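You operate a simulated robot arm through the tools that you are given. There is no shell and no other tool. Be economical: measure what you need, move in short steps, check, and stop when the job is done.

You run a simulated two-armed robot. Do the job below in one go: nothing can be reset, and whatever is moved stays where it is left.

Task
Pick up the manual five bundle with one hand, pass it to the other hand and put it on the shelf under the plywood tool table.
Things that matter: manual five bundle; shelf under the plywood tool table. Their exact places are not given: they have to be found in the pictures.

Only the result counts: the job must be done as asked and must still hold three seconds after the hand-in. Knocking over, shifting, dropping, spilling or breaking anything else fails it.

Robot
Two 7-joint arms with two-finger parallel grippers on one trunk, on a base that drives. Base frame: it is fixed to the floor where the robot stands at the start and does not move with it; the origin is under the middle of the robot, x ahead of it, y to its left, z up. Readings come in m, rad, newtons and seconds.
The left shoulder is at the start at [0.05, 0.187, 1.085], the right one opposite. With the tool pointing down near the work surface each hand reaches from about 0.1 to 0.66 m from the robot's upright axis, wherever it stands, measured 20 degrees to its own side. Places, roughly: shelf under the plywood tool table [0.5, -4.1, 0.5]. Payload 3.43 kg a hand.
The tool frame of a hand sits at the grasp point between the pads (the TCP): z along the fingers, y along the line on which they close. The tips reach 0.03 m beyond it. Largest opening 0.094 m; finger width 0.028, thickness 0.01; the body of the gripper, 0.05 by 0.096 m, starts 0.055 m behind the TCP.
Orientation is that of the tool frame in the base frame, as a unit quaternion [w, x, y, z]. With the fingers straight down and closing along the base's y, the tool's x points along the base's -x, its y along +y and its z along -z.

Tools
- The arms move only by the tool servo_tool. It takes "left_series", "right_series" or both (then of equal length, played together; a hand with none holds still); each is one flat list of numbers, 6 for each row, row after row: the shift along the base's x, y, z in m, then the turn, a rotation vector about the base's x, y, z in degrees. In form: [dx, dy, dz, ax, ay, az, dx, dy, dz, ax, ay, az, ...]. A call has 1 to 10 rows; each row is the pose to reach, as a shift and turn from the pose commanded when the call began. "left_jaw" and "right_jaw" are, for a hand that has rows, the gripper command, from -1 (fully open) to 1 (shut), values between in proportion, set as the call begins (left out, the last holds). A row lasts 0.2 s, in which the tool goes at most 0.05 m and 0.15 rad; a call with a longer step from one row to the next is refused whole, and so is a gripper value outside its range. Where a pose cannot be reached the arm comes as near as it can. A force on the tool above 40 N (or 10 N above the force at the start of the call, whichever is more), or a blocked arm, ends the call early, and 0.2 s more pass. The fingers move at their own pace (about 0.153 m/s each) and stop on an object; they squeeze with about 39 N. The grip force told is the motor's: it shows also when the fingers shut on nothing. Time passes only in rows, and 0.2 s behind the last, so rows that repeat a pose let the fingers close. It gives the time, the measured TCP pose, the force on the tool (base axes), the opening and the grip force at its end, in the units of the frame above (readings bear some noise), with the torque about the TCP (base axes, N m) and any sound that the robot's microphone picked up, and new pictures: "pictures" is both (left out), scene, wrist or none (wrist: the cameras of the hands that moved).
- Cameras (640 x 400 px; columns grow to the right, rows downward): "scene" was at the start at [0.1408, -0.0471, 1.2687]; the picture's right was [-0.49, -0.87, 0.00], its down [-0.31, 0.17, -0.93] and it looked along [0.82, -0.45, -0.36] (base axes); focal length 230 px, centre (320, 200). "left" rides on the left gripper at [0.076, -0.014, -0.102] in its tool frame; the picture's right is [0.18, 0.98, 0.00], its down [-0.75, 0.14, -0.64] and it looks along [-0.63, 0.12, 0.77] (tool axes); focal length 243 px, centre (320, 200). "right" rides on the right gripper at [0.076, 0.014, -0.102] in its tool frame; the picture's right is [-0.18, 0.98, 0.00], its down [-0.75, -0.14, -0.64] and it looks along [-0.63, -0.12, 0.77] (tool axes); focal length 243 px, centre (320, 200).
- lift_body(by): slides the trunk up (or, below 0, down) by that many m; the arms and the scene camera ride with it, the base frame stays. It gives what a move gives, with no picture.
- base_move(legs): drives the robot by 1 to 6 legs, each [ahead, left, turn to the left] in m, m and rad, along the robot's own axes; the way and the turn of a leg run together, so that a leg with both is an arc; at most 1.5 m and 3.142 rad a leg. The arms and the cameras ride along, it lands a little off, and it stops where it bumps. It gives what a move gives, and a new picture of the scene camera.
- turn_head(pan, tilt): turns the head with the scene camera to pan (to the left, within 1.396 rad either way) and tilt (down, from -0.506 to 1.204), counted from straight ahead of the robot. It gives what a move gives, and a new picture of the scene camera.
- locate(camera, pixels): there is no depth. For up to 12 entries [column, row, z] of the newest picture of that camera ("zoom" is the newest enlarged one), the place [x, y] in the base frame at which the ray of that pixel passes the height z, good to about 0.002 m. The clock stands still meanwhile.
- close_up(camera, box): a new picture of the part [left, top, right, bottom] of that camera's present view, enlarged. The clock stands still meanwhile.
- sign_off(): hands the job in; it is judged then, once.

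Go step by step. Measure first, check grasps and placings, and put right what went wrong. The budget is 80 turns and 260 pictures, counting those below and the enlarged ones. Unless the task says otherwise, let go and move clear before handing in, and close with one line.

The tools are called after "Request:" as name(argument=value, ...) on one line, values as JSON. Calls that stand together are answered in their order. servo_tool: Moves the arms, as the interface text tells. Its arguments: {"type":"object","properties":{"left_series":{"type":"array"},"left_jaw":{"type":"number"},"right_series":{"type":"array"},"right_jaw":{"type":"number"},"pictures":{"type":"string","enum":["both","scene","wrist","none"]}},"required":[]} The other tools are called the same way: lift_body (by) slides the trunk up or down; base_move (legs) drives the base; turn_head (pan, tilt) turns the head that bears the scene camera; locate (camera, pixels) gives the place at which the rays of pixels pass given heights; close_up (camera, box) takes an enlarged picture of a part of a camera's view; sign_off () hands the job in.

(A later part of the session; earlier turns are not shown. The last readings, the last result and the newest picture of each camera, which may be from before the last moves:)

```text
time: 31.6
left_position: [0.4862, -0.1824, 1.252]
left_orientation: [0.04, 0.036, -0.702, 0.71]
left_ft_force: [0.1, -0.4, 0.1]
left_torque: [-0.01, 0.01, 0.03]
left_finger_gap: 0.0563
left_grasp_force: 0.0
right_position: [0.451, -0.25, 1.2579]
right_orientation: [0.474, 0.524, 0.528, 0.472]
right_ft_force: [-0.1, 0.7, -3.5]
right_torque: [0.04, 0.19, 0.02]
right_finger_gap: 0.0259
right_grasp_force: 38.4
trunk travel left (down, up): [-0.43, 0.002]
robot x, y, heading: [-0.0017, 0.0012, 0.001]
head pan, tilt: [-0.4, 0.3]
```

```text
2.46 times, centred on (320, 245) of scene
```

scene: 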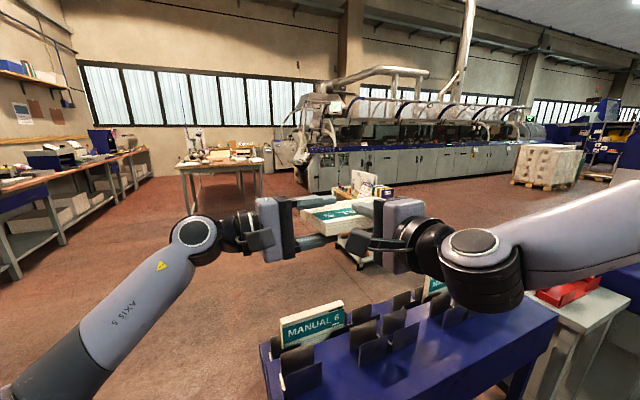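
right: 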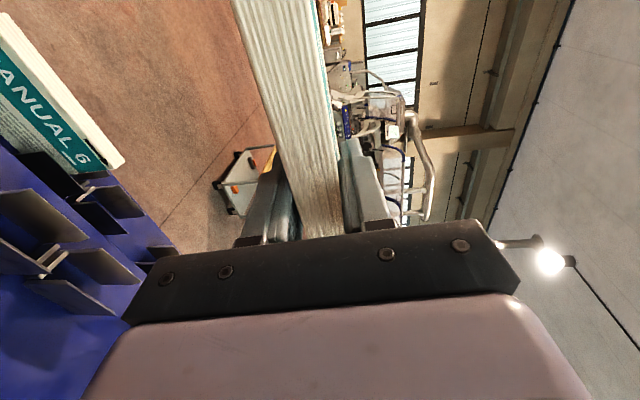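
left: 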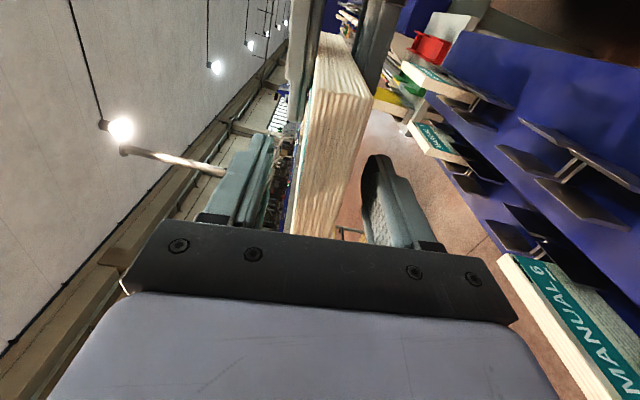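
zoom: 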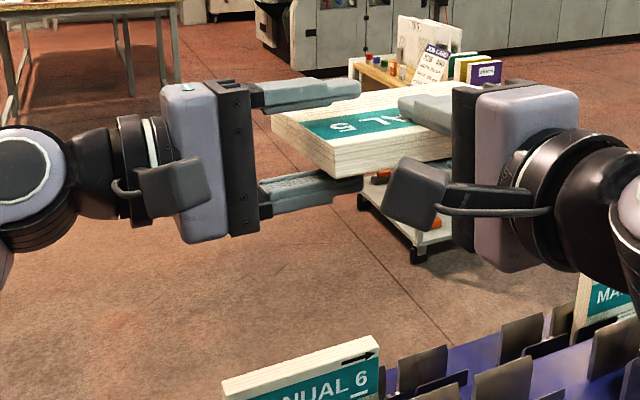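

The bundle's end is between the left fingers. I'll close the left hand.

Request:
servo_tool(left_series=[0, 0, 0, 0, 0, 0, 0, 0, 0, 0, 0, 0, 0, 0, 0, 0, 0, 0], left_jaw=1)

Request:
close_up(camera="scene", box=[190, 170, 450, 320])

```text
time: 32.4
left_position: [0.4873, -0.1823, 1.2535]
left_orientation: [0.04, 0.036, -0.702, 0.71]
left_ft_force: [0.2, -2.2, 1.4]
left_torque: [0.11, 0.16, 0.5]
left_finger_gap: 0.0262
left_grasp_force: 39.0
right_position: [0.4499, -0.2491, 1.2573]
right_orientation: [0.475, 0.523, 0.528, 0.471]
right_ft_force: [-1.5, 2.5, -5.3]
right_torque: [-0.1, 0.01, -0.31]
right_finger_gap: 0.0262
right_grasp_force: 38.9
trunk travel left (down, up): [-0.43, 0.002]
robot x, y, heading: [0.0039, 0.0006, -0.003]
head pan, tilt: [-0.4, 0.3]
```

scene: 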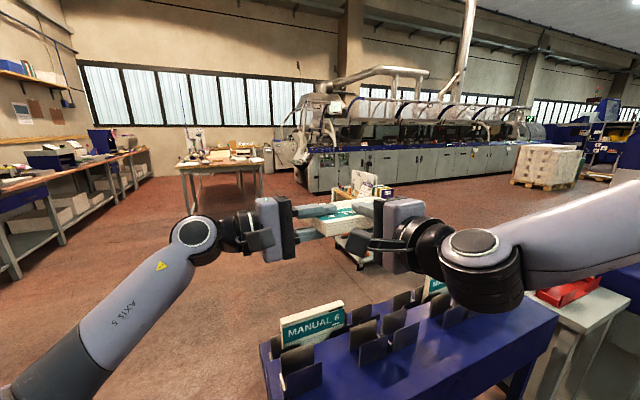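
left: 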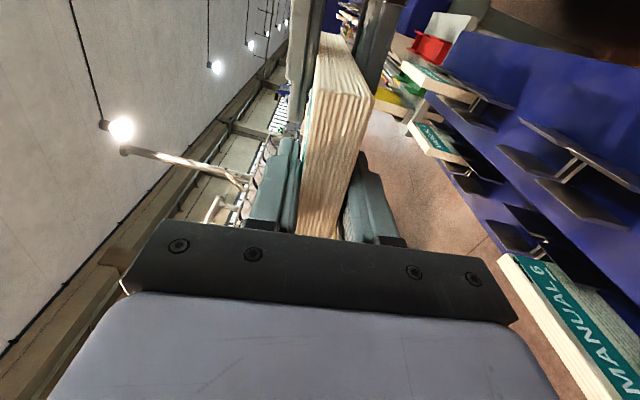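

```text
2.46 times, centred on (320, 245) of scene
```

zoom: 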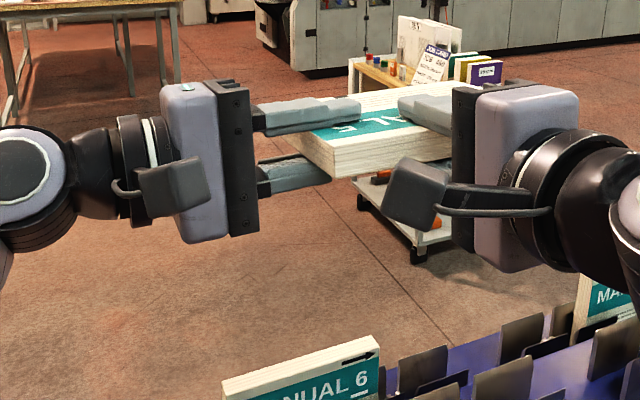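

Both hands hold the bundle (gap 0.026, 39 N each). I'll open the right hand and back it straight out along its fingers.

Request:
servo_tool(right_series=[0, 0, 0, 0, 0, 0, 0, 0, 0, 0, 0, 0, -0.02, 0, 0.002, 0, 0, 0, -0.04, 0, 0.004, 0, 0, 0, -0.07, 0, 0.007, 0, 0, 0, -0.1, -0.01, 0.01, 0, 0, 0, -0.11, -0.04, 0.01, 0, 0, 0], right_jaw=-0.2)

```text
time: 34.0
left_position: [0.4868, -0.1815, 1.2545]
left_orientation: [0.039, 0.037, -0.702, 0.71]
left_ft_force: [-2.2, -0.8, 16.5]
left_torque: [-2.02, 1.06, -0.05]
left_finger_gap: 0.0327
left_grasp_force: 39.0
right_position: [0.4161, -0.306, 1.3113]
right_orientation: [0.472, 0.527, 0.528, 0.47]
right_ft_force: [3.2, 1.2, -20.6]
right_torque: [-0.24, 0.39, -0.13]
right_finger_gap: 0.0683
right_grasp_force: 10.1
right hand out of reach, approached as far as the arm can: row 3, 4, 5, 6, 7
trunk travel left (down, up): [-0.43, 0.002]
robot x, y, heading: [-0.002, 0.0015, -0.001]
head pan, tilt: [-0.4, 0.3]
```

scene: 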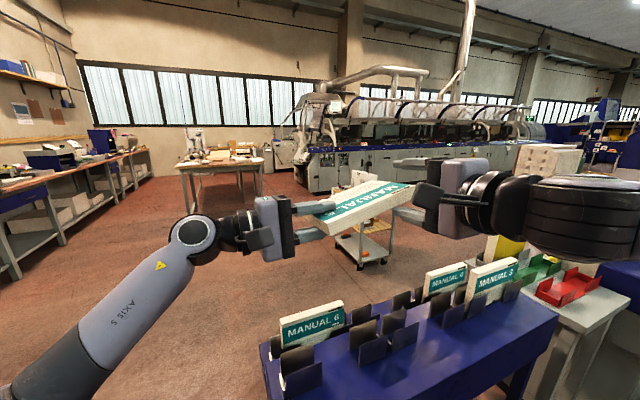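
right: 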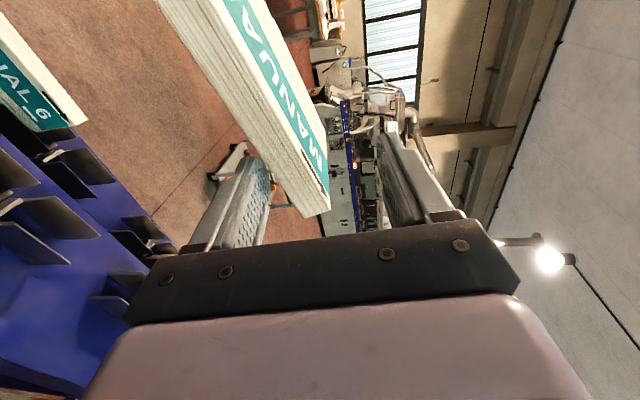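

The right arm couldn't back up along x; it rose and its lower finger is tilting the bundle up. I'll open wider, lower the right hand to relieve it, then slide out sideways along -y.

Request:
servo_tool(right_series=[0, 0, -0.01, 0, 0, 0, 0, 0, -0.02, 0, 0, 0, 0, 0, -0.03, 0, 0, 0, 0, 0, -0.035, 0, 0, 0], right_jaw=-0.6)

Request:
close_up(camera="scene", box=[230, 140, 470, 290])

```text
time: 35.0
left_position: [0.486, -0.1814, 1.2516]
left_orientation: [0.04, 0.035, -0.705, 0.707]
left_ft_force: [1.6, 0.8, 0.6]
left_torque: [-0.11, 0.15, 0.19]
left_finger_gap: 0.027
left_grasp_force: 38.8
right_position: [0.431, -0.3045, 1.292]
right_orientation: [0.475, 0.522, 0.526, 0.474]
right_ft_force: [-1.8, -1.0, -3.1]
right_torque: [-0.05, 0.15, 0.04]
right_finger_gap: 0.0773
right_grasp_force: 2.3
right hand out of reach, approached as far as the arm can: row 1, 2, 3, 4
trunk travel left (down, up): [-0.43, 0.002]
robot x, y, heading: [-0.0011, 0.002, 0.002]
head pan, tilt: [-0.4, 0.3]
```

scene: 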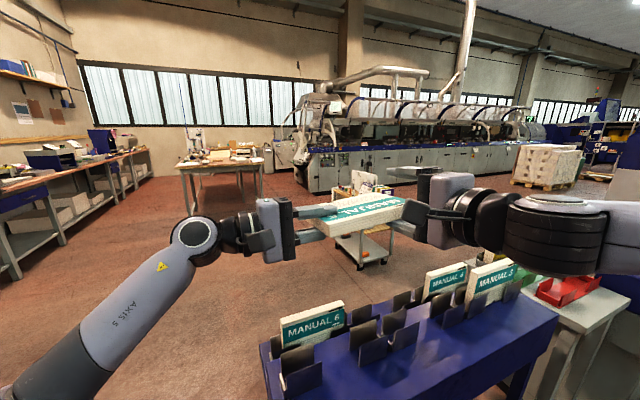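
right: 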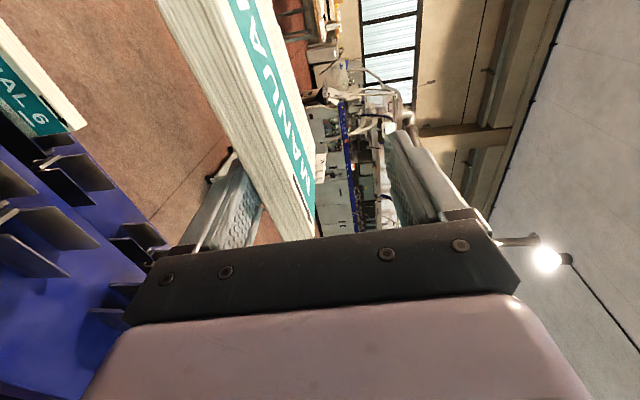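

```text
2.67 times, centred on (350, 215) of scene
```

zoom: 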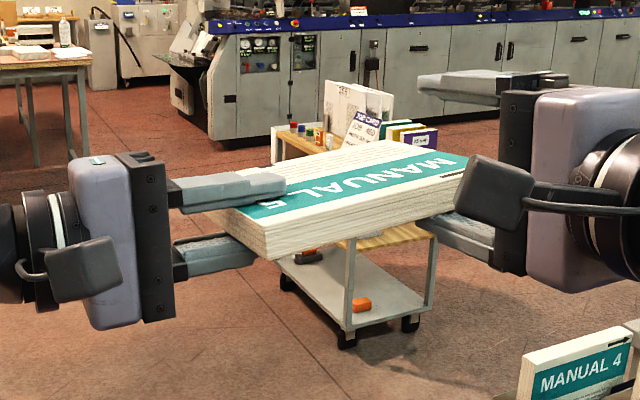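

The load is relieved and the left hand still holds (gap 0.027). It's easier to pull the left hand away with the bundle, slightly up and along +y.

Request:
servo_tool(left_series=[0, 0.005, 0.008, 0, 0, 0, 0, 0.03, 0.01, 0, 0, 0, 0, 0.06, 0.01, 0, 0, 0, 0, 0.09, 0.01, 0, 0, 0, 0, 0.12, 0.01, 0, 0, 0, 0, 0.15, 0.01, 0, 0, 0])

Request:
close_up(camera="scene", box=[150, 140, 470, 340])

```text
time: 36.4
left_position: [0.4903, -0.0295, 1.2641]
left_orientation: [0.039, 0.036, -0.702, 0.71]
left_ft_force: [-0.4, 0.7, -2.8]
left_torque: [0.32, 0.01, 0.0]
left_finger_gap: 0.0265
left_grasp_force: 39.0
right_position: [0.4296, -0.3032, 1.2919]
right_orientation: [0.475, 0.523, 0.528, 0.471]
right_ft_force: [0.1, 1.3, -0.8]
right_torque: [0.0, -0.01, -0.03]
right_finger_gap: 0.0749
right_grasp_force: 0.1
trunk travel left (down, up): [-0.43, 0.002]
robot x, y, heading: [0.0004, -0.0046, 0.0]
head pan, tilt: [-0.4, 0.3]
```

scene: 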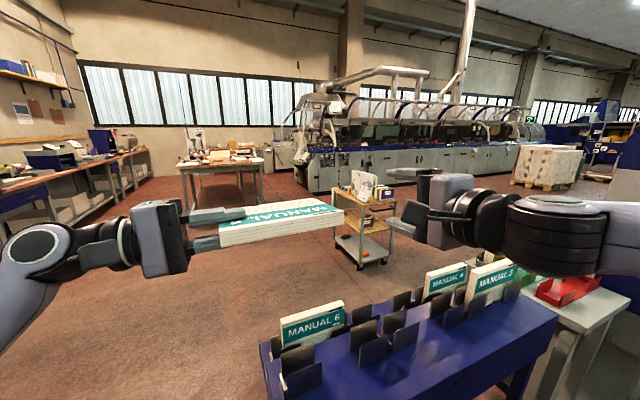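
left: 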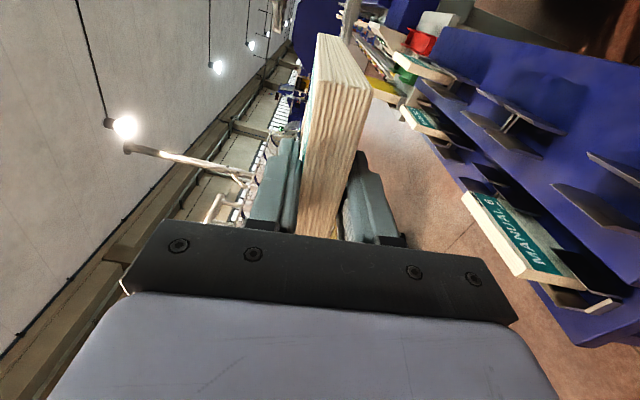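

```text
2.00 times, centred on (310, 240) of scene
```

zoom: 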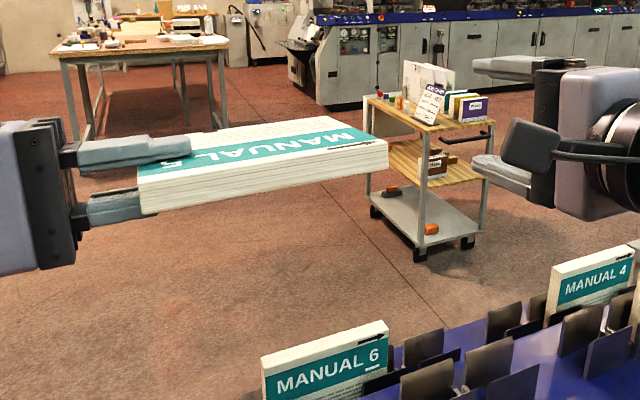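

The left hand now holds the bundle alone. I'll fold the right hand back to pointing down and swing the left hand to point forward.

Request:
servo_tool(right_series=[0, -0.01, 0, 0, 8.4, 0, -0.01, -0.015, 0, 0, 16.8, 0, -0.02, -0.02, 0, 0, 25.2, 0, -0.03, -0.02, 0, 0, 33.6, 0, -0.04, -0.02, 0, 0, 42, 0, -0.05, -0.02, 0, 0, 50.4, 0, -0.06, -0.02, 0, 0, 58.8, 0, -0.07, -0.02, 0, 0, 67.2, 0, -0.08, -0.02, 0, 0, 75.6, 0, -0.08, -0.02, 0, 0, 84, 0], left_series=[-0.01, 0.02, 0, 0, 0, 8.5, -0.02, 0.04, 0, 0, 0, 17, -0.03, 0.06, 0, 0, 0, 25.5, -0.04, 0.08, 0, 0, 0, 34, -0.05, 0.1, 0, 0, 0, 42.5, -0.06, 0.12, 0, 0, 0, 51, -0.07, 0.14, 0, 0, 0, 59.5, -0.08, 0.16, 0, 0, 0, 68, -0.09, 0.18, 0, 0, 0, 76.5, -0.1, 0.2, 0, 0, 0, 85])

```text
time: 38.6
left_position: [0.4347, 0.1474, 1.2674]
left_orientation: [-0.442, 0.511, -0.499, 0.543]
left_ft_force: [0.6, 0.9, 7.5]
left_torque: [0.07, 0.43, -0.01]
left_finger_gap: 0.0261
left_grasp_force: 39.4
left hand out of reach, approached as far as the arm can: row 7, 8, 9, 10
right_position: [0.3499, -0.3238, 1.2916]
right_orientation: [-0.002, 0.705, 0.709, -0.001]
right_ft_force: [2.1, 0.8, -0.6]
right_torque: [0.02, 0.1, 0.0]
right_finger_gap: 0.0749
right_grasp_force: 0.0
trunk travel left (down, up): [-0.43, 0.002]
robot x, y, heading: [-0.0031, -0.0006, 0.003]
head pan, tilt: [-0.4, 0.3]
```

scene: 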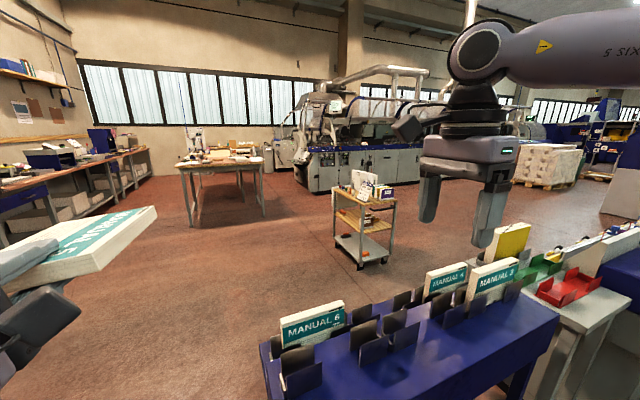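
right: 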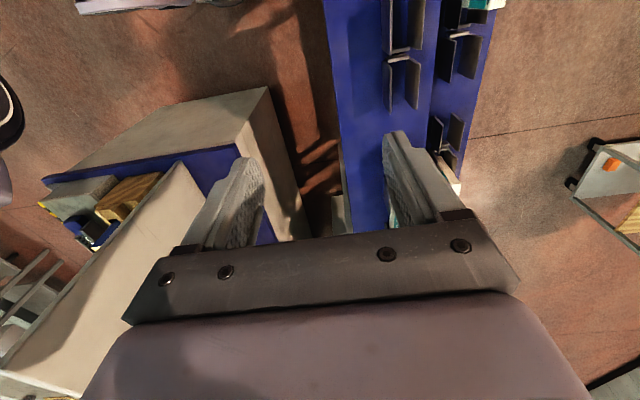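
left: 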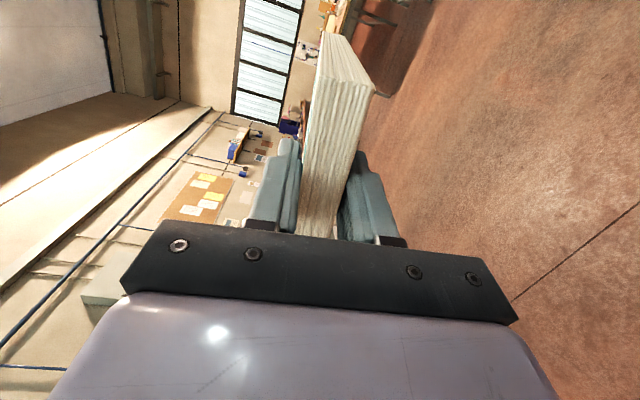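

The right arm is clear. I'll fold its yaw back, then look down the aisle on the right.

Request:
servo_tool(right_series=[0, 0, 0, 0, 0, 8.5, 0, 0, 0, 0, 0, 17, 0, 0, 0, 0, 0, 25.5, 0, 0, 0, 0, 0, 34, 0, 0, 0, 0, 0, 42.5, 0, 0, 0, 0, 0, 51, -0.01, 0, 0, 0, 0, 59.5, -0.02, 0, 0, 0, 0, 68, -0.03, 0, 0, 0, 0, 76.5, -0.04, 0, 0, 0, 0, 85], pictures="none")

Request:
turn_head(pan=-1.39, tilt=0.25)

Request:
close_up(camera="scene", box=[300, 120, 460, 220])

```text
time: 40.8
left_position: [0.4316, 0.1467, 1.2799]
left_orientation: [-0.451, 0.501, -0.495, 0.548]
left_ft_force: [-0.1, 0.4, -3.2]
left_torque: [0.02, 0.35, 0.01]
left_finger_gap: 0.0263
left_grasp_force: 39.1
right_position: [0.3089, -0.3241, 1.2915]
right_orientation: [0.0, 0.039, 0.999, 0.0]
right_ft_force: [-0.4, -0.3, -0.4]
right_torque: [0.01, -0.02, -0.01]
right_finger_gap: 0.0752
right_grasp_force: 0.0
trunk travel left (down, up): [-0.43, 0.002]
robot x, y, heading: [-0.0014, 0.0009, 0.001]
head pan, tilt: [-0.4, 0.3]
```

```text
time: 42.0
left_position: [0.4307, 0.1465, 1.2796]
left_orientation: [-0.45, 0.501, -0.495, 0.55]
left_ft_force: [0.3, -0.5, -2.8]
left_torque: [-0.02, 0.33, -0.01]
left_finger_gap: 0.0262
left_grasp_force: 38.7
right_position: [0.3095, -0.324, 1.2921]
right_orientation: [0.0, 0.041, 0.999, 0.001]
right_ft_force: [0.6, 0.5, 0.2]
right_torque: [0.0, 0.03, -0.02]
right_finger_gap: 0.0753
right_grasp_force: 0.0
trunk travel left (down, up): [-0.43, 0.002]
robot x, y, heading: [-0.0025, 0.0013, 0.001]
head pan, tilt: [-1.389, 0.25]
```

scene: 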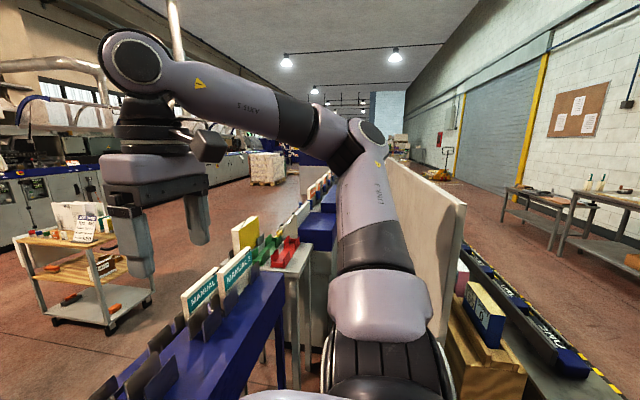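

```text
4.00 times, centred on (380, 170) of scene
```

zoom: 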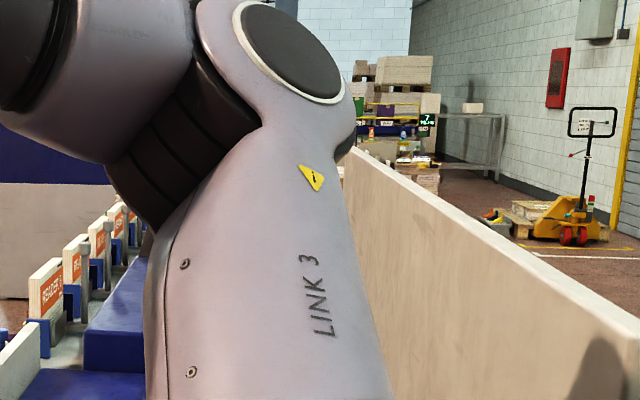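

A guard wall sits on the right, and I need its distance. I'll check the right camera's view and get rays for the wall's near corner.

Request:
close_up(camera="right", box=[0, 0, 640, 400])

Request:
locate(camera="scene", pixels=[[465, 207, 1.2], [465, 207, 1.0], [465, 207, 0.8], [525, 375, 0.8], [525, 375, 0.6], [590, 375, 0.6], [590, 375, 0.8], [630, 390, 0.6], [388, 160, 1.2], [388, 160, 1.0]])

Request:
turn_head(pan=-1.39, tilt=0.9)

```text
1.00 times, centred on (320, 200) of right (not enlarged: the box is as wide or as high as the picture)
```

zoom: 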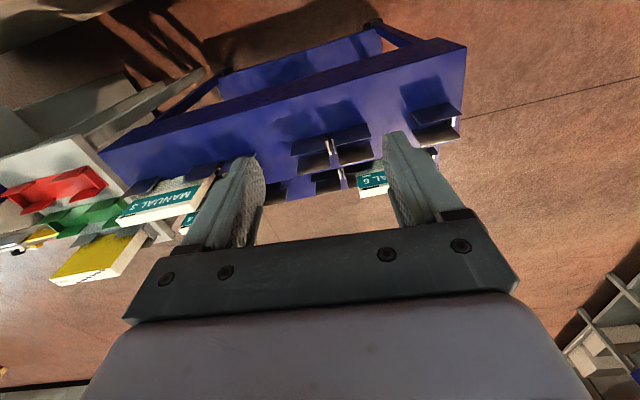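

```text
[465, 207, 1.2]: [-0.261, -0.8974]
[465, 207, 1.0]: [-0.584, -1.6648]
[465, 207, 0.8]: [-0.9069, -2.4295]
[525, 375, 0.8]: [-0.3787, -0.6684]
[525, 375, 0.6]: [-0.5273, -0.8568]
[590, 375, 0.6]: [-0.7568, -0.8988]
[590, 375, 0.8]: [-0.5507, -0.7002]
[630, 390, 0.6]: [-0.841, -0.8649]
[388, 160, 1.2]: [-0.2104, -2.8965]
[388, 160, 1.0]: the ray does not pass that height
```

```text
time: 43.1
left_position: [0.4311, 0.1462, 1.2793]
left_orientation: [-0.45, 0.501, -0.494, 0.549]
left_ft_force: [0.1, -0.2, -3.6]
left_torque: [0.02, 0.31, -0.01]
left_finger_gap: 0.0261
left_grasp_force: 39.0
right_position: [0.3094, -0.3233, 1.291]
right_orientation: [0.0, 0.041, 0.999, 0.0]
right_ft_force: [0.4, -0.5, 0.0]
right_torque: [0.01, -0.01, -0.01]
right_finger_gap: 0.0751
right_grasp_force: 0.0
trunk travel left (down, up): [-0.43, 0.002]
robot x, y, heading: [-0.0003, -0.0026, 0.002]
head pan, tilt: [-1.389, 0.901]
```

scene: 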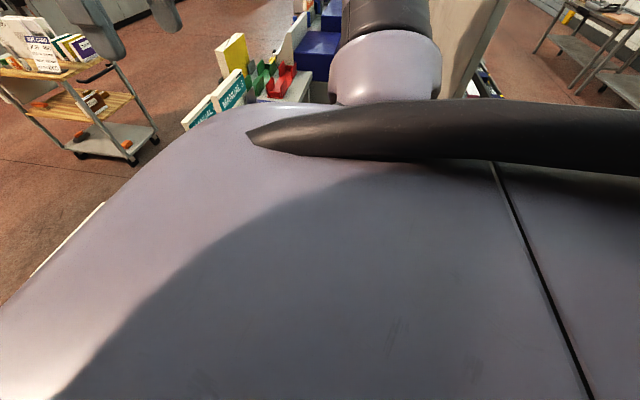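

The wall is at x≈-0.25 and the aisle is narrow, so I'd rather go round by the open floor. I'll look ahead-left and measure the clearance.

Request:
turn_head(pan=0.3, tilt=0.5)

```text
time: 44.8
left_position: [0.4303, 0.1464, 1.2798]
left_orientation: [-0.45, 0.502, -0.494, 0.55]
left_ft_force: [0.6, -0.1, -3.2]
left_torque: [-0.02, 0.33, 0.01]
left_finger_gap: 0.0262
left_grasp_force: 38.8
right_position: [0.3093, -0.3245, 1.2927]
right_orientation: [0.0, 0.041, 0.999, 0.0]
right_ft_force: [-0.3, 0.2, 0.0]
right_torque: [-0.02, 0.02, -0.04]
right_finger_gap: 0.0751
right_grasp_force: 0.1
trunk travel left (down, up): [-0.43, 0.002]
robot x, y, heading: [0.0002, 0.0022, -0.0]
head pan, tilt: [0.3, 0.499]
```

scene: 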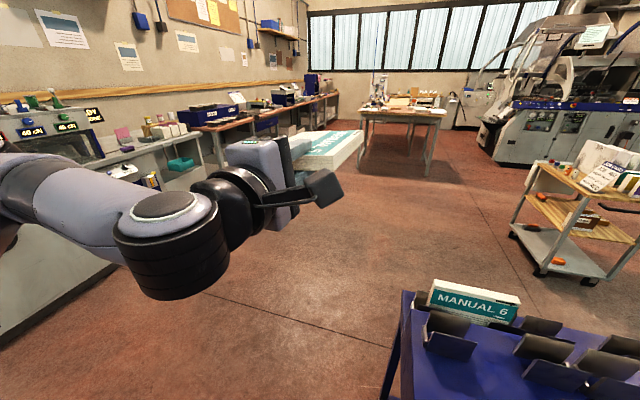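

Request:
locate(camera="scene", pixels=[[60, 295, 0], [0, 340, 0], [225, 170, 0], [365, 172, 0], [428, 175, 0], [540, 275, 0], [510, 236, 0], [600, 280, 0], [485, 150, 0], [540, 165, 0]])

```text
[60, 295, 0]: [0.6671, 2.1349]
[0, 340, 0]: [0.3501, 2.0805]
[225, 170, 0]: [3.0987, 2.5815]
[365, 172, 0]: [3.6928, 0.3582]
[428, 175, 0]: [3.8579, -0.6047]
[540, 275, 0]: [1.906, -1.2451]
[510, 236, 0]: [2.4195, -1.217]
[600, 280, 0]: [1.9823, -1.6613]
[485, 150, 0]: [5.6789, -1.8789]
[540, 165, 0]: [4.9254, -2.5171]
```

The open floor is clear: bench at y≥2.08, trolley at x 1.9–2.5 and y -1.2…-1.7, rack at x<0.65. I'll drive left, ahead, and turn to face -y.

Request:
base_move(legs=[[0, 0.7, 0], [1.2, 0, 0], [0, 0, -1.5708]])

Request:
turn_head(pan=0, tilt=0.2)

Request:
close_up(camera="scene", box=[240, 110, 480, 260])

```text
time: 61.0
left_position: [1.3414, 0.2641, 1.2799]
left_orientation: [0.078, -0.003, -0.704, 0.706]
left_ft_force: [-0.3, -0.1, -4.5]
left_torque: [0.31, 0.0, -0.02]
left_finger_gap: 0.0261
left_grasp_force: 39.0
right_position: [0.8739, 0.3976, 1.2921]
right_orientation: [0.001, 0.743, 0.669, 0.0]
right_ft_force: [0.0, 0.5, 0.0]
right_torque: [0.0, 0.0, 0.05]
right_finger_gap: 0.0757
right_grasp_force: 0.0
trunk travel left (down, up): [-0.43, 0.002]
robot x, y, heading: [1.2031, 0.6992, -1.598]
head pan, tilt: [0.3, 0.499]
```

scene: 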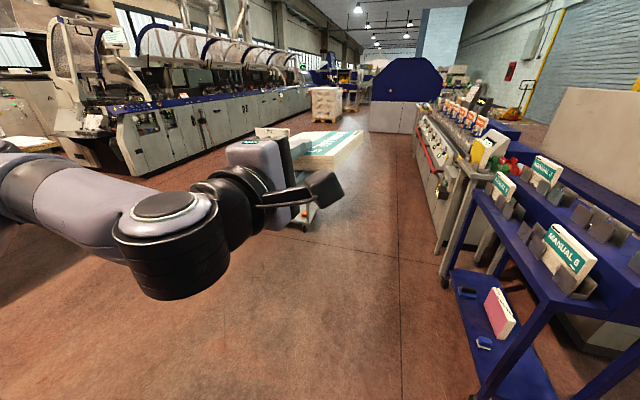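

```text
time: 61.8
left_position: [1.3416, 0.2627, 1.28]
left_orientation: [0.078, -0.004, -0.704, 0.706]
left_ft_force: [0.2, 0.0, -3.8]
left_torque: [0.32, -0.01, 0.0]
left_finger_gap: 0.0263
left_grasp_force: 39.2
right_position: [0.873, 0.3973, 1.2917]
right_orientation: [0.001, 0.743, 0.669, 0.0]
right_ft_force: [-0.3, 0.2, -0.9]
right_torque: [-0.01, 0.01, 0.03]
right_finger_gap: 0.075
right_grasp_force: 0.1
trunk travel left (down, up): [-0.43, 0.002]
robot x, y, heading: [1.2022, 0.6981, -1.599]
head pan, tilt: [0.0, 0.201]
```

scene: 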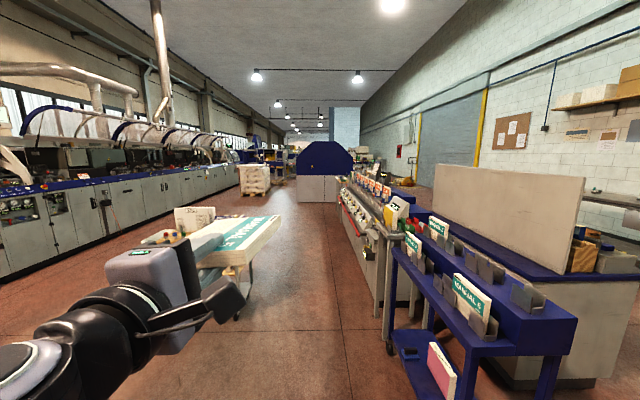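

```text
2.67 times, centred on (360, 185) of scene
```

zoom: 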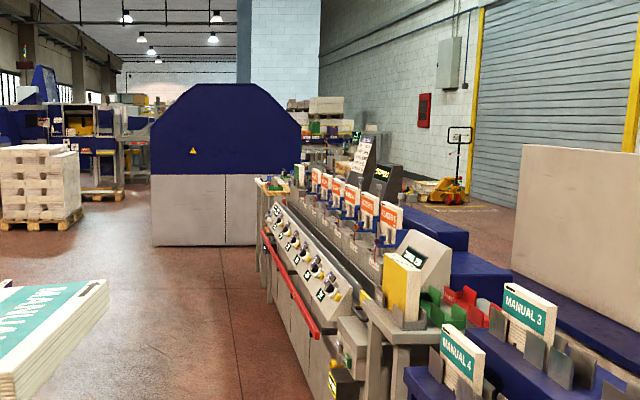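

At the far end of the collator row (zoom (270,190), scene ~(340,180)) there is a small table with a tan top. I'll enlarge it and locate it.

Request:
close_up(camera="scene", box=[316, 150, 380, 214])

Request:
locate(camera="scene", pixels=[[337, 203, 0], [337, 180, 0.9], [345, 180, 0.9], [355, 215, 0], [380, 265, 0], [385, 340, 0]])

```text
6.25 times, centred on (348, 182) of scene
```

zoom: 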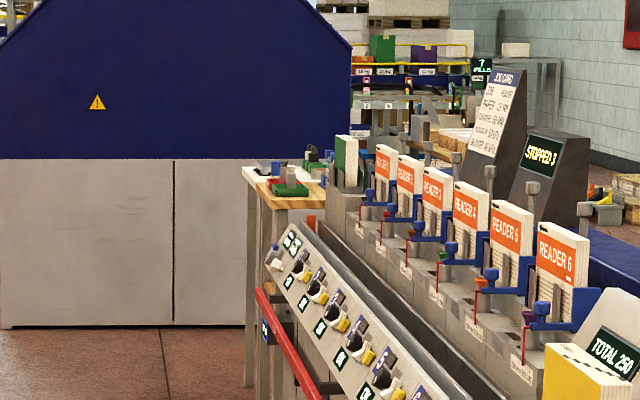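

```text
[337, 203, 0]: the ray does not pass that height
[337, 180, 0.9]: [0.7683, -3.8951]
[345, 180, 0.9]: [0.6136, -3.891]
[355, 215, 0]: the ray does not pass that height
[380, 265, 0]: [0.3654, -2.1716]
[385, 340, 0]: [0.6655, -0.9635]
```

That is the plywood tool table, top edge near (0.77, -3.9). I'll shift a little left and drive down the corridor.

Request:
base_move(legs=[[0, 0.1, 0.027], [1.5, 0, 0], [1.5, 0, 0], [0.5, 0, 0]])

Request:
turn_head(pan=-0.4, tilt=0.45)

```text
time: 80.0
left_position: [1.4766, -3.2432, 1.2799]
left_orientation: [0.07, 0.005, -0.704, 0.707]
left_ft_force: [0.5, -0.5, -4.5]
left_torque: [0.29, -0.01, 0.01]
left_finger_gap: 0.0262
left_grasp_force: 38.6
right_position: [1.005, -3.12, 1.2916]
right_orientation: [0.0, 0.735, 0.678, 0.001]
right_ft_force: [0.5, 0.3, -0.5]
right_torque: [0.04, 0.04, 0.01]
right_finger_gap: 0.0752
right_grasp_force: 0.0
trunk travel left (down, up): [-0.43, 0.002]
robot x, y, heading: [1.3301, -2.8153, -1.573]
head pan, tilt: [0.0, 0.201]
```

scene: 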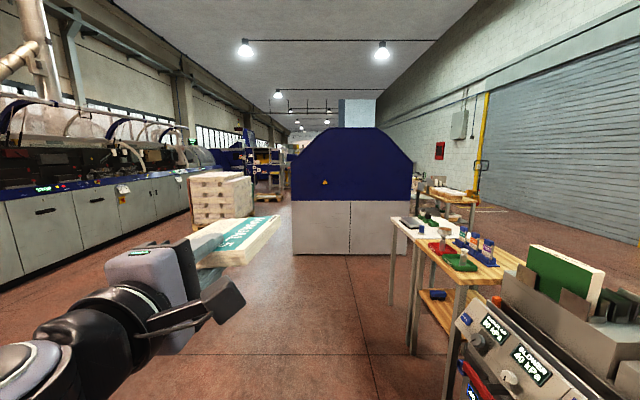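

```text
time: 80.8
left_position: [1.477, -3.2431, 1.2803]
left_orientation: [0.07, 0.005, -0.704, 0.707]
left_ft_force: [0.2, -0.1, -3.8]
left_torque: [0.32, -0.02, -0.01]
left_finger_gap: 0.0262
left_grasp_force: 39.4
right_position: [1.0042, -3.1201, 1.2916]
right_orientation: [0.0, 0.734, 0.679, 0.0]
right_ft_force: [-0.1, -0.1, -0.2]
right_torque: [-0.02, -0.01, 0.0]
right_finger_gap: 0.0751
right_grasp_force: 0.1
trunk travel left (down, up): [-0.43, 0.002]
robot x, y, heading: [1.3287, -2.8087, -1.573]
head pan, tilt: [-0.4, 0.45]
```

scene: 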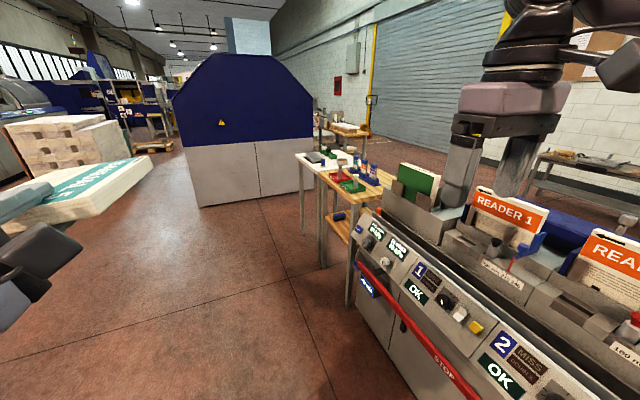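

The table is visible at (350,180), with a wooden shelf beneath at (345,225). I'll measure its edges and the floor around it.

Request:
locate(camera="scene", pixels=[[294, 153, 0.9], [321, 188, 0.9], [392, 180, 0.9], [321, 262, 0], [303, 228, 0], [203, 207, 0], [310, 190, 0], [329, 222, 0.5], [350, 238, 0.5], [349, 303, 0], [358, 208, 0.9]])

Request:
close_up(camera="scene", box=[280, 130, 440, 270])

```text
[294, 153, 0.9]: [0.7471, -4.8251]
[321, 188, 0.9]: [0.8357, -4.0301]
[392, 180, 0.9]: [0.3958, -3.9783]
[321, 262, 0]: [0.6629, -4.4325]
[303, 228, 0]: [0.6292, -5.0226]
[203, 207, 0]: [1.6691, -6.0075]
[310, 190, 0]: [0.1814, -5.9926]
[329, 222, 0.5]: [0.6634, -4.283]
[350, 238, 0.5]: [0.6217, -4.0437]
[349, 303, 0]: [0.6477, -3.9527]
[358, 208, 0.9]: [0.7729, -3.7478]
```

```text
2.86 times, centred on (360, 200) of scene
```

zoom: 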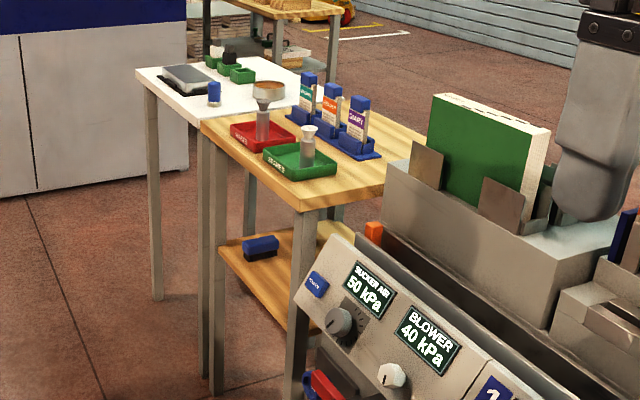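

The opening faces +x between legs at (0.66, -3.95) and (0.66, -4.43), with the shelf at about z 0.5. I'll drive alongside and turn to face the shelf.

Request:
base_move(legs=[[1.2, 0.13, 0], [0, 0, -1.5708]])

Request:
turn_head(pan=0.1, tilt=0.7)

```text
time: 90.8
left_position: [1.0276, -4.1534, 1.2792]
left_orientation: [0.552, -0.498, -0.498, 0.447]
left_ft_force: [0.0, 0.2, -3.7]
left_torque: [0.01, -0.32, 0.03]
left_finger_gap: 0.0262
left_grasp_force: 39.1
right_position: [1.1585, -3.6854, 1.2919]
right_orientation: [0.001, 0.999, -0.049, 0.0]
right_ft_force: [0.1, 0.6, -0.5]
right_torque: [0.01, 0.01, -0.01]
right_finger_gap: 0.0752
right_grasp_force: 0.1
trunk travel left (down, up): [-0.43, 0.002]
robot x, y, heading: [1.4584, -4.0122, 3.125]
head pan, tilt: [-0.4, 0.45]
```

scene: 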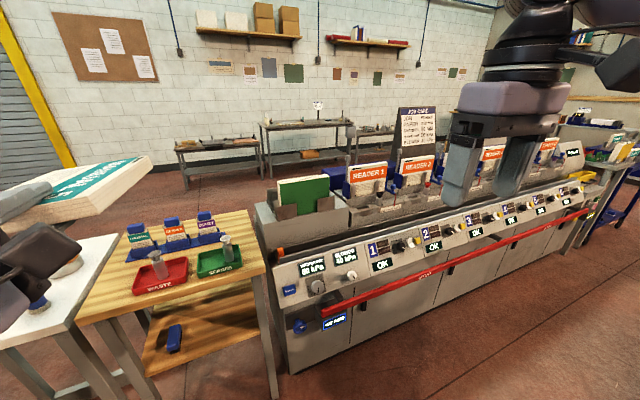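

```text
time: 91.8
left_position: [1.0283, -4.1539, 1.2795]
left_orientation: [0.552, -0.499, -0.498, 0.446]
left_ft_force: [0.2, 0.8, -3.3]
left_torque: [0.01, -0.31, 0.0]
left_finger_gap: 0.0263
left_grasp_force: 39.1
right_position: [1.1586, -3.6852, 1.2927]
right_orientation: [-0.001, 0.999, -0.049, 0.0]
right_ft_force: [0.3, -0.3, 0.1]
right_torque: [0.05, 0.0, -0.01]
right_finger_gap: 0.0749
right_grasp_force: 0.0
trunk travel left (down, up): [-0.43, 0.002]
robot x, y, heading: [1.4642, -4.016, 3.129]
head pan, tilt: [0.099, 0.7]
```

scene: 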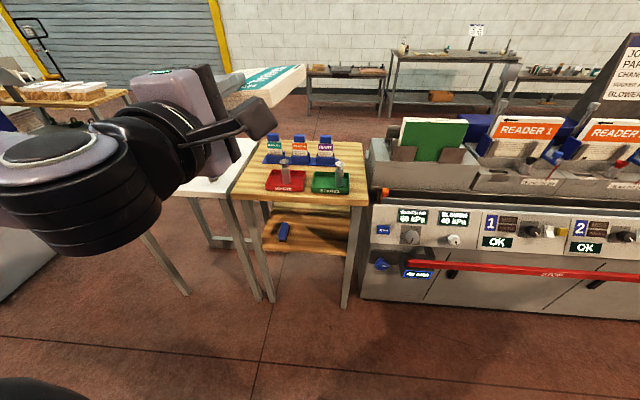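

A good view: table top front corner (367,203), shelf front edge around (262,253)–(347,253), with a blue brush on it at (283,232). I'll take rays now, lower the trunk, and triangulate.

Request:
locate(camera="scene", pixels=[[367, 205, 0.9], [367, 205, 0.8], [233, 197, 0.9], [233, 197, 0.8], [264, 253, 0.5], [264, 253, 0.4], [346, 255, 0.5], [346, 255, 0.4], [345, 307, 0], [269, 301, 0], [283, 242, 0.5], [283, 242, 0.4]])

Request:
close_up(camera="scene", box=[210, 130, 390, 320])

Request:
lift_body(by=-0.35)

Request:
close_up(camera="scene", box=[0, 0, 640, 400])

```text
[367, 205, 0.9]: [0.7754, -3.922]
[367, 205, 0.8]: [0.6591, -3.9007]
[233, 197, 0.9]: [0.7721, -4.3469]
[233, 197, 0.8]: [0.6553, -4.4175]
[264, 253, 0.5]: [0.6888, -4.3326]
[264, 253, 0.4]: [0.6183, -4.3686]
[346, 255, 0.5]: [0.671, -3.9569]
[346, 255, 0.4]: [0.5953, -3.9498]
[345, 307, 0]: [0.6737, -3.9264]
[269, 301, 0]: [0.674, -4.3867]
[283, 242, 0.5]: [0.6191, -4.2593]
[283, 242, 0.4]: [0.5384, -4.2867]
```

```text
2.11 times, centred on (300, 225) of scene
```

zoom: 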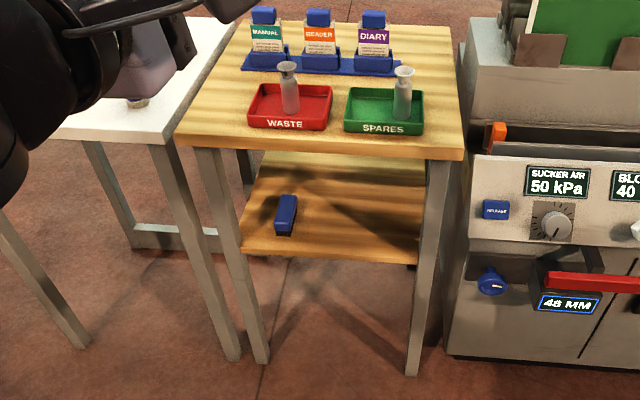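

```text
time: 95.2
left_position: [1.0283, -4.1538, 0.9295]
left_orientation: [0.552, -0.499, -0.498, 0.445]
left_ft_force: [-0.3, -0.1, -3.6]
left_torque: [0.02, -0.35, 0.01]
left_finger_gap: 0.026
left_grasp_force: 38.9
right_position: [1.1584, -3.6848, 0.9425]
right_orientation: [0.0, 0.999, -0.049, -0.001]
right_ft_force: [-0.2, -0.8, -0.6]
right_torque: [-0.01, 0.0, -0.01]
right_finger_gap: 0.075
right_grasp_force: 0.0
trunk travel left (down, up): [-0.08, 0.352]
robot x, y, heading: [1.4619, -4.0148, 3.123]
head pan, tilt: [0.099, 0.7]
```

```text
1.00 times, centred on (320, 200) of scene (not enlarged: the box is as wide or as high as the picture)
```

zoom: 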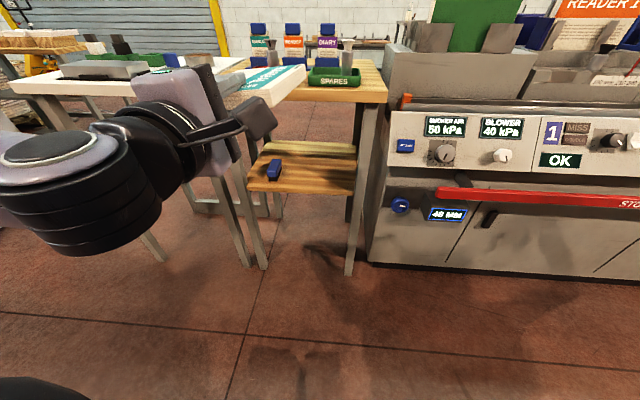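

Request:
locate(camera="scene", pixels=[[387, 103, 0.85], [387, 103, 0.8], [387, 103, 0.75], [356, 194, 0.5], [356, 194, 0.45], [356, 194, 0.4], [250, 190, 0.5], [250, 190, 0.4], [268, 180, 0.5], [268, 180, 0.4], [356, 156, 0.5], [356, 156, 0.4]])

Request:
close_up(camera="scene", box=[200, 60, 400, 220])

Request:
close_up(camera="left", box=[0, 0, 640, 400])

```text
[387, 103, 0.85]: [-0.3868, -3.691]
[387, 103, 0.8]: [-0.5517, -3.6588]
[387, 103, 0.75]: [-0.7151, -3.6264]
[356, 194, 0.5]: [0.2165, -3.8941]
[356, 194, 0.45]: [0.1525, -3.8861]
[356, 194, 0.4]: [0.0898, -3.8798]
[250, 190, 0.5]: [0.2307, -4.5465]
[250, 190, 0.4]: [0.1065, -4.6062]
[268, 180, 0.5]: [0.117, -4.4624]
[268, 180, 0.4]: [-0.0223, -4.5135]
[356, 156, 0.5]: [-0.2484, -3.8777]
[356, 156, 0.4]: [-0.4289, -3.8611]
```

```text
2.50 times, centred on (300, 140) of scene
```

zoom: 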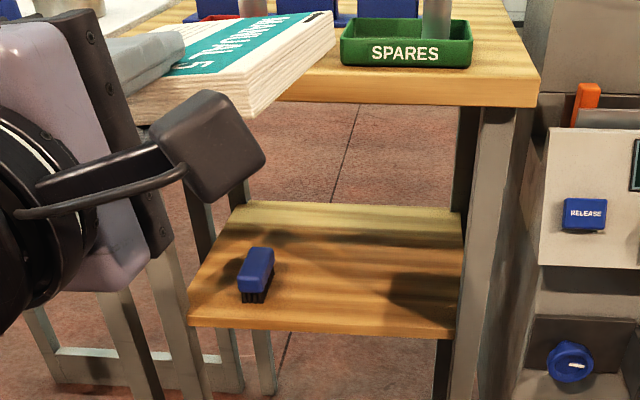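

```text
1.00 times, centred on (320, 200) of left (not enlarged: the box is as wide or as high as the picture)
```

zoom: 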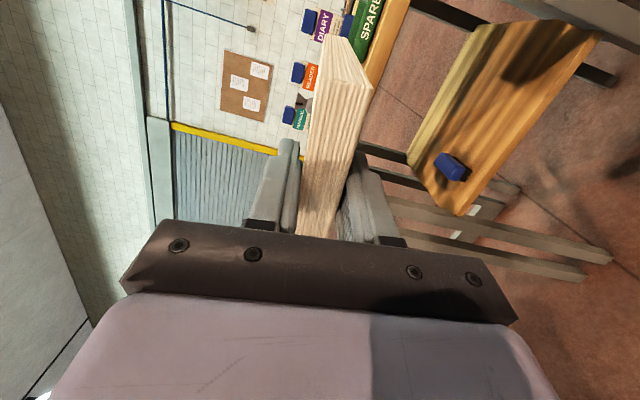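

The scene rays used the older picture, so I'll refresh it with a head turn and measure again.

Request:
turn_head(pan=0.12, tilt=0.5)

Request:
close_up(camera="scene", box=[190, 100, 420, 260])

```text
time: 95.9
left_position: [1.0282, -4.1534, 0.9291]
left_orientation: [0.551, -0.499, -0.498, 0.446]
left_ft_force: [0.7, -0.4, -3.3]
left_torque: [0.01, -0.27, 0.01]
left_finger_gap: 0.0263
left_grasp_force: 39.2
right_position: [1.1582, -3.684, 0.9426]
right_orientation: [0.0, 0.999, -0.049, 0.0]
right_ft_force: [0.5, -0.5, -0.5]
right_torque: [0.01, -0.02, 0.01]
right_finger_gap: 0.0751
right_grasp_force: 0.1
trunk travel left (down, up): [-0.08, 0.352]
robot x, y, heading: [1.4624, -4.0129, 3.13]
head pan, tilt: [0.12, 0.499]
```

scene: 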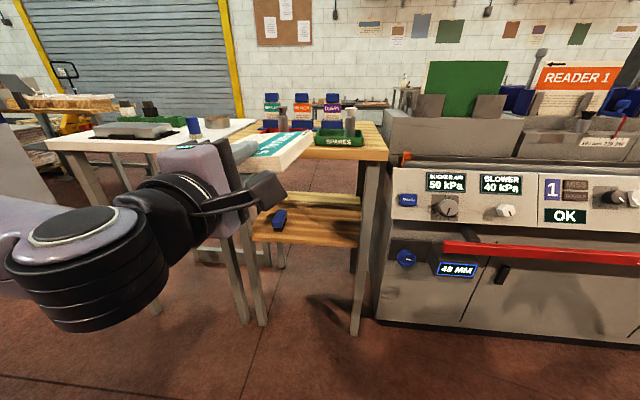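

```text
2.50 times, centred on (305, 180) of scene
```

zoom: 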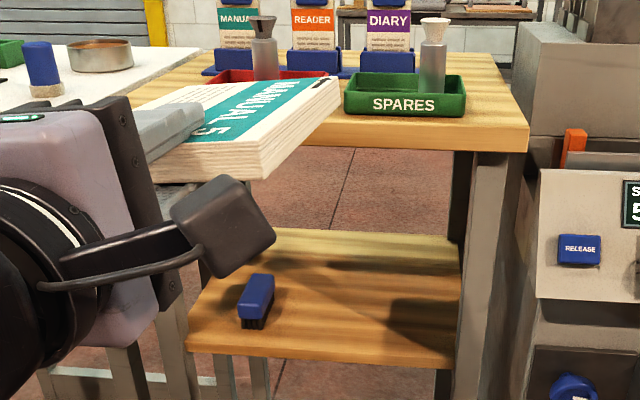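

Request:
locate(camera="zoom", pixels=[[527, 152, 0.85], [527, 152, 0.8], [527, 125, 0.9], [527, 125, 0.85], [455, 358, 0.5], [455, 358, 0.45], [188, 346, 0.5], [188, 346, 0.45], [460, 237, 0.5], [460, 237, 0.45], [250, 328, 0.5], [272, 300, 0.5]])

```text
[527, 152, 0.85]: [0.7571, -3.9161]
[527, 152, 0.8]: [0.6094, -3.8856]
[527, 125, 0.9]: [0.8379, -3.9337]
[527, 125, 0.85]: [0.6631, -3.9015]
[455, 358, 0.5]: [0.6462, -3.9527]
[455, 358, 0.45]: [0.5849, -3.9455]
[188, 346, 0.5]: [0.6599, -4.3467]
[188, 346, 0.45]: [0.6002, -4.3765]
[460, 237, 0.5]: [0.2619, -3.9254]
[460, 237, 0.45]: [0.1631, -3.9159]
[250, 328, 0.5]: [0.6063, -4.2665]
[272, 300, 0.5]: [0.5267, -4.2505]
```

The tabletop underside is at z≈0.83 with its front at x≈0.69. The shelf is around z 0.5, with the brush at y<-4.23, so I'll aim for y≈-4.08. Next I'll lower further, level the bundle and straighten the hand.

Request:
lift_body(by=-0.078)

Request:
servo_tool(left_series=[0, 0, -0.02, -3, 0, 3, 0, 0, -0.04, -6, 0, 6, 0, 0, -0.06, -6, 0, 6, 0, 0, -0.08, -6, 0, 6, 0, 0, -0.1, -6, 0, 6, 0, 0, -0.12, -6, 0, 6, 0, 0, -0.14, -6, 0, 6, 0, 0, -0.16, -6, 0, 6, 0, 0, -0.18, -6, 0, 6, 0, 0, -0.2, -6, 0, 6])

Request:
close_up(camera="scene", box=[190, 100, 420, 260])

Request:
locate(camera="scene", pixels=[[378, 320, 0], [500, 335, 0]])

```text
time: 97.1
left_position: [1.0269, -4.1535, 0.8523]
left_orientation: [0.552, -0.498, -0.498, 0.446]
left_ft_force: [-0.2, 0.4, -4.8]
left_torque: [0.0, -0.32, 0.01]
left_finger_gap: 0.0263
left_grasp_force: 39.3
right_position: [1.1578, -3.6846, 0.8634]
right_orientation: [0.001, 0.999, -0.049, 0.0]
right_ft_force: [-0.2, 0.7, 0.1]
right_torque: [-0.03, 0.01, 0.03]
right_finger_gap: 0.0753
right_grasp_force: 0.0
trunk travel left (down, up): [-0.002, 0.43]
robot x, y, heading: [1.4621, -4.015, 3.121]
head pan, tilt: [0.12, 0.499]
```

```text
time: 99.3
left_position: [1.0356, -4.1337, 0.6632]
left_orientation: [0.501, -0.499, -0.5, 0.5]
left_ft_force: [-0.6, 0.6, -3.6]
left_torque: [0.04, -0.3, -0.02]
left_finger_gap: 0.0263
left_grasp_force: 39.0
left hand out of reach, approached as far as the arm can: row 8, 9, 10
right_position: [1.1581, -3.6847, 0.8633]
right_orientation: [0.0, 0.999, -0.049, 0.0]
right_ft_force: [0.8, 0.1, 1.2]
right_torque: [0.01, -0.04, 0.0]
right_finger_gap: 0.0753
right_grasp_force: 0.1
trunk travel left (down, up): [-0.002, 0.43]
robot x, y, heading: [1.4614, -4.0125, 3.128]
head pan, tilt: [0.12, 0.499]
```

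scene: 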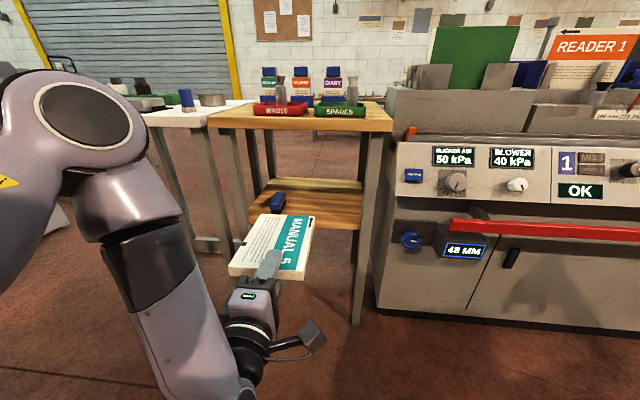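
left: 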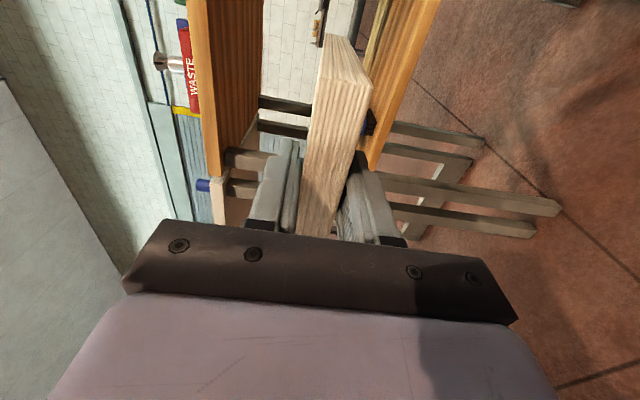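

```text
2.50 times, centred on (305, 180) of scene
```

zoom: 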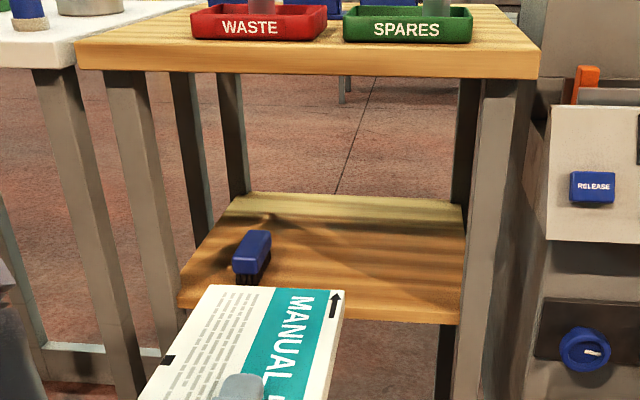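

```text
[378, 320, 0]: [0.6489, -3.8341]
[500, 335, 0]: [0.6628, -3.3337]
```

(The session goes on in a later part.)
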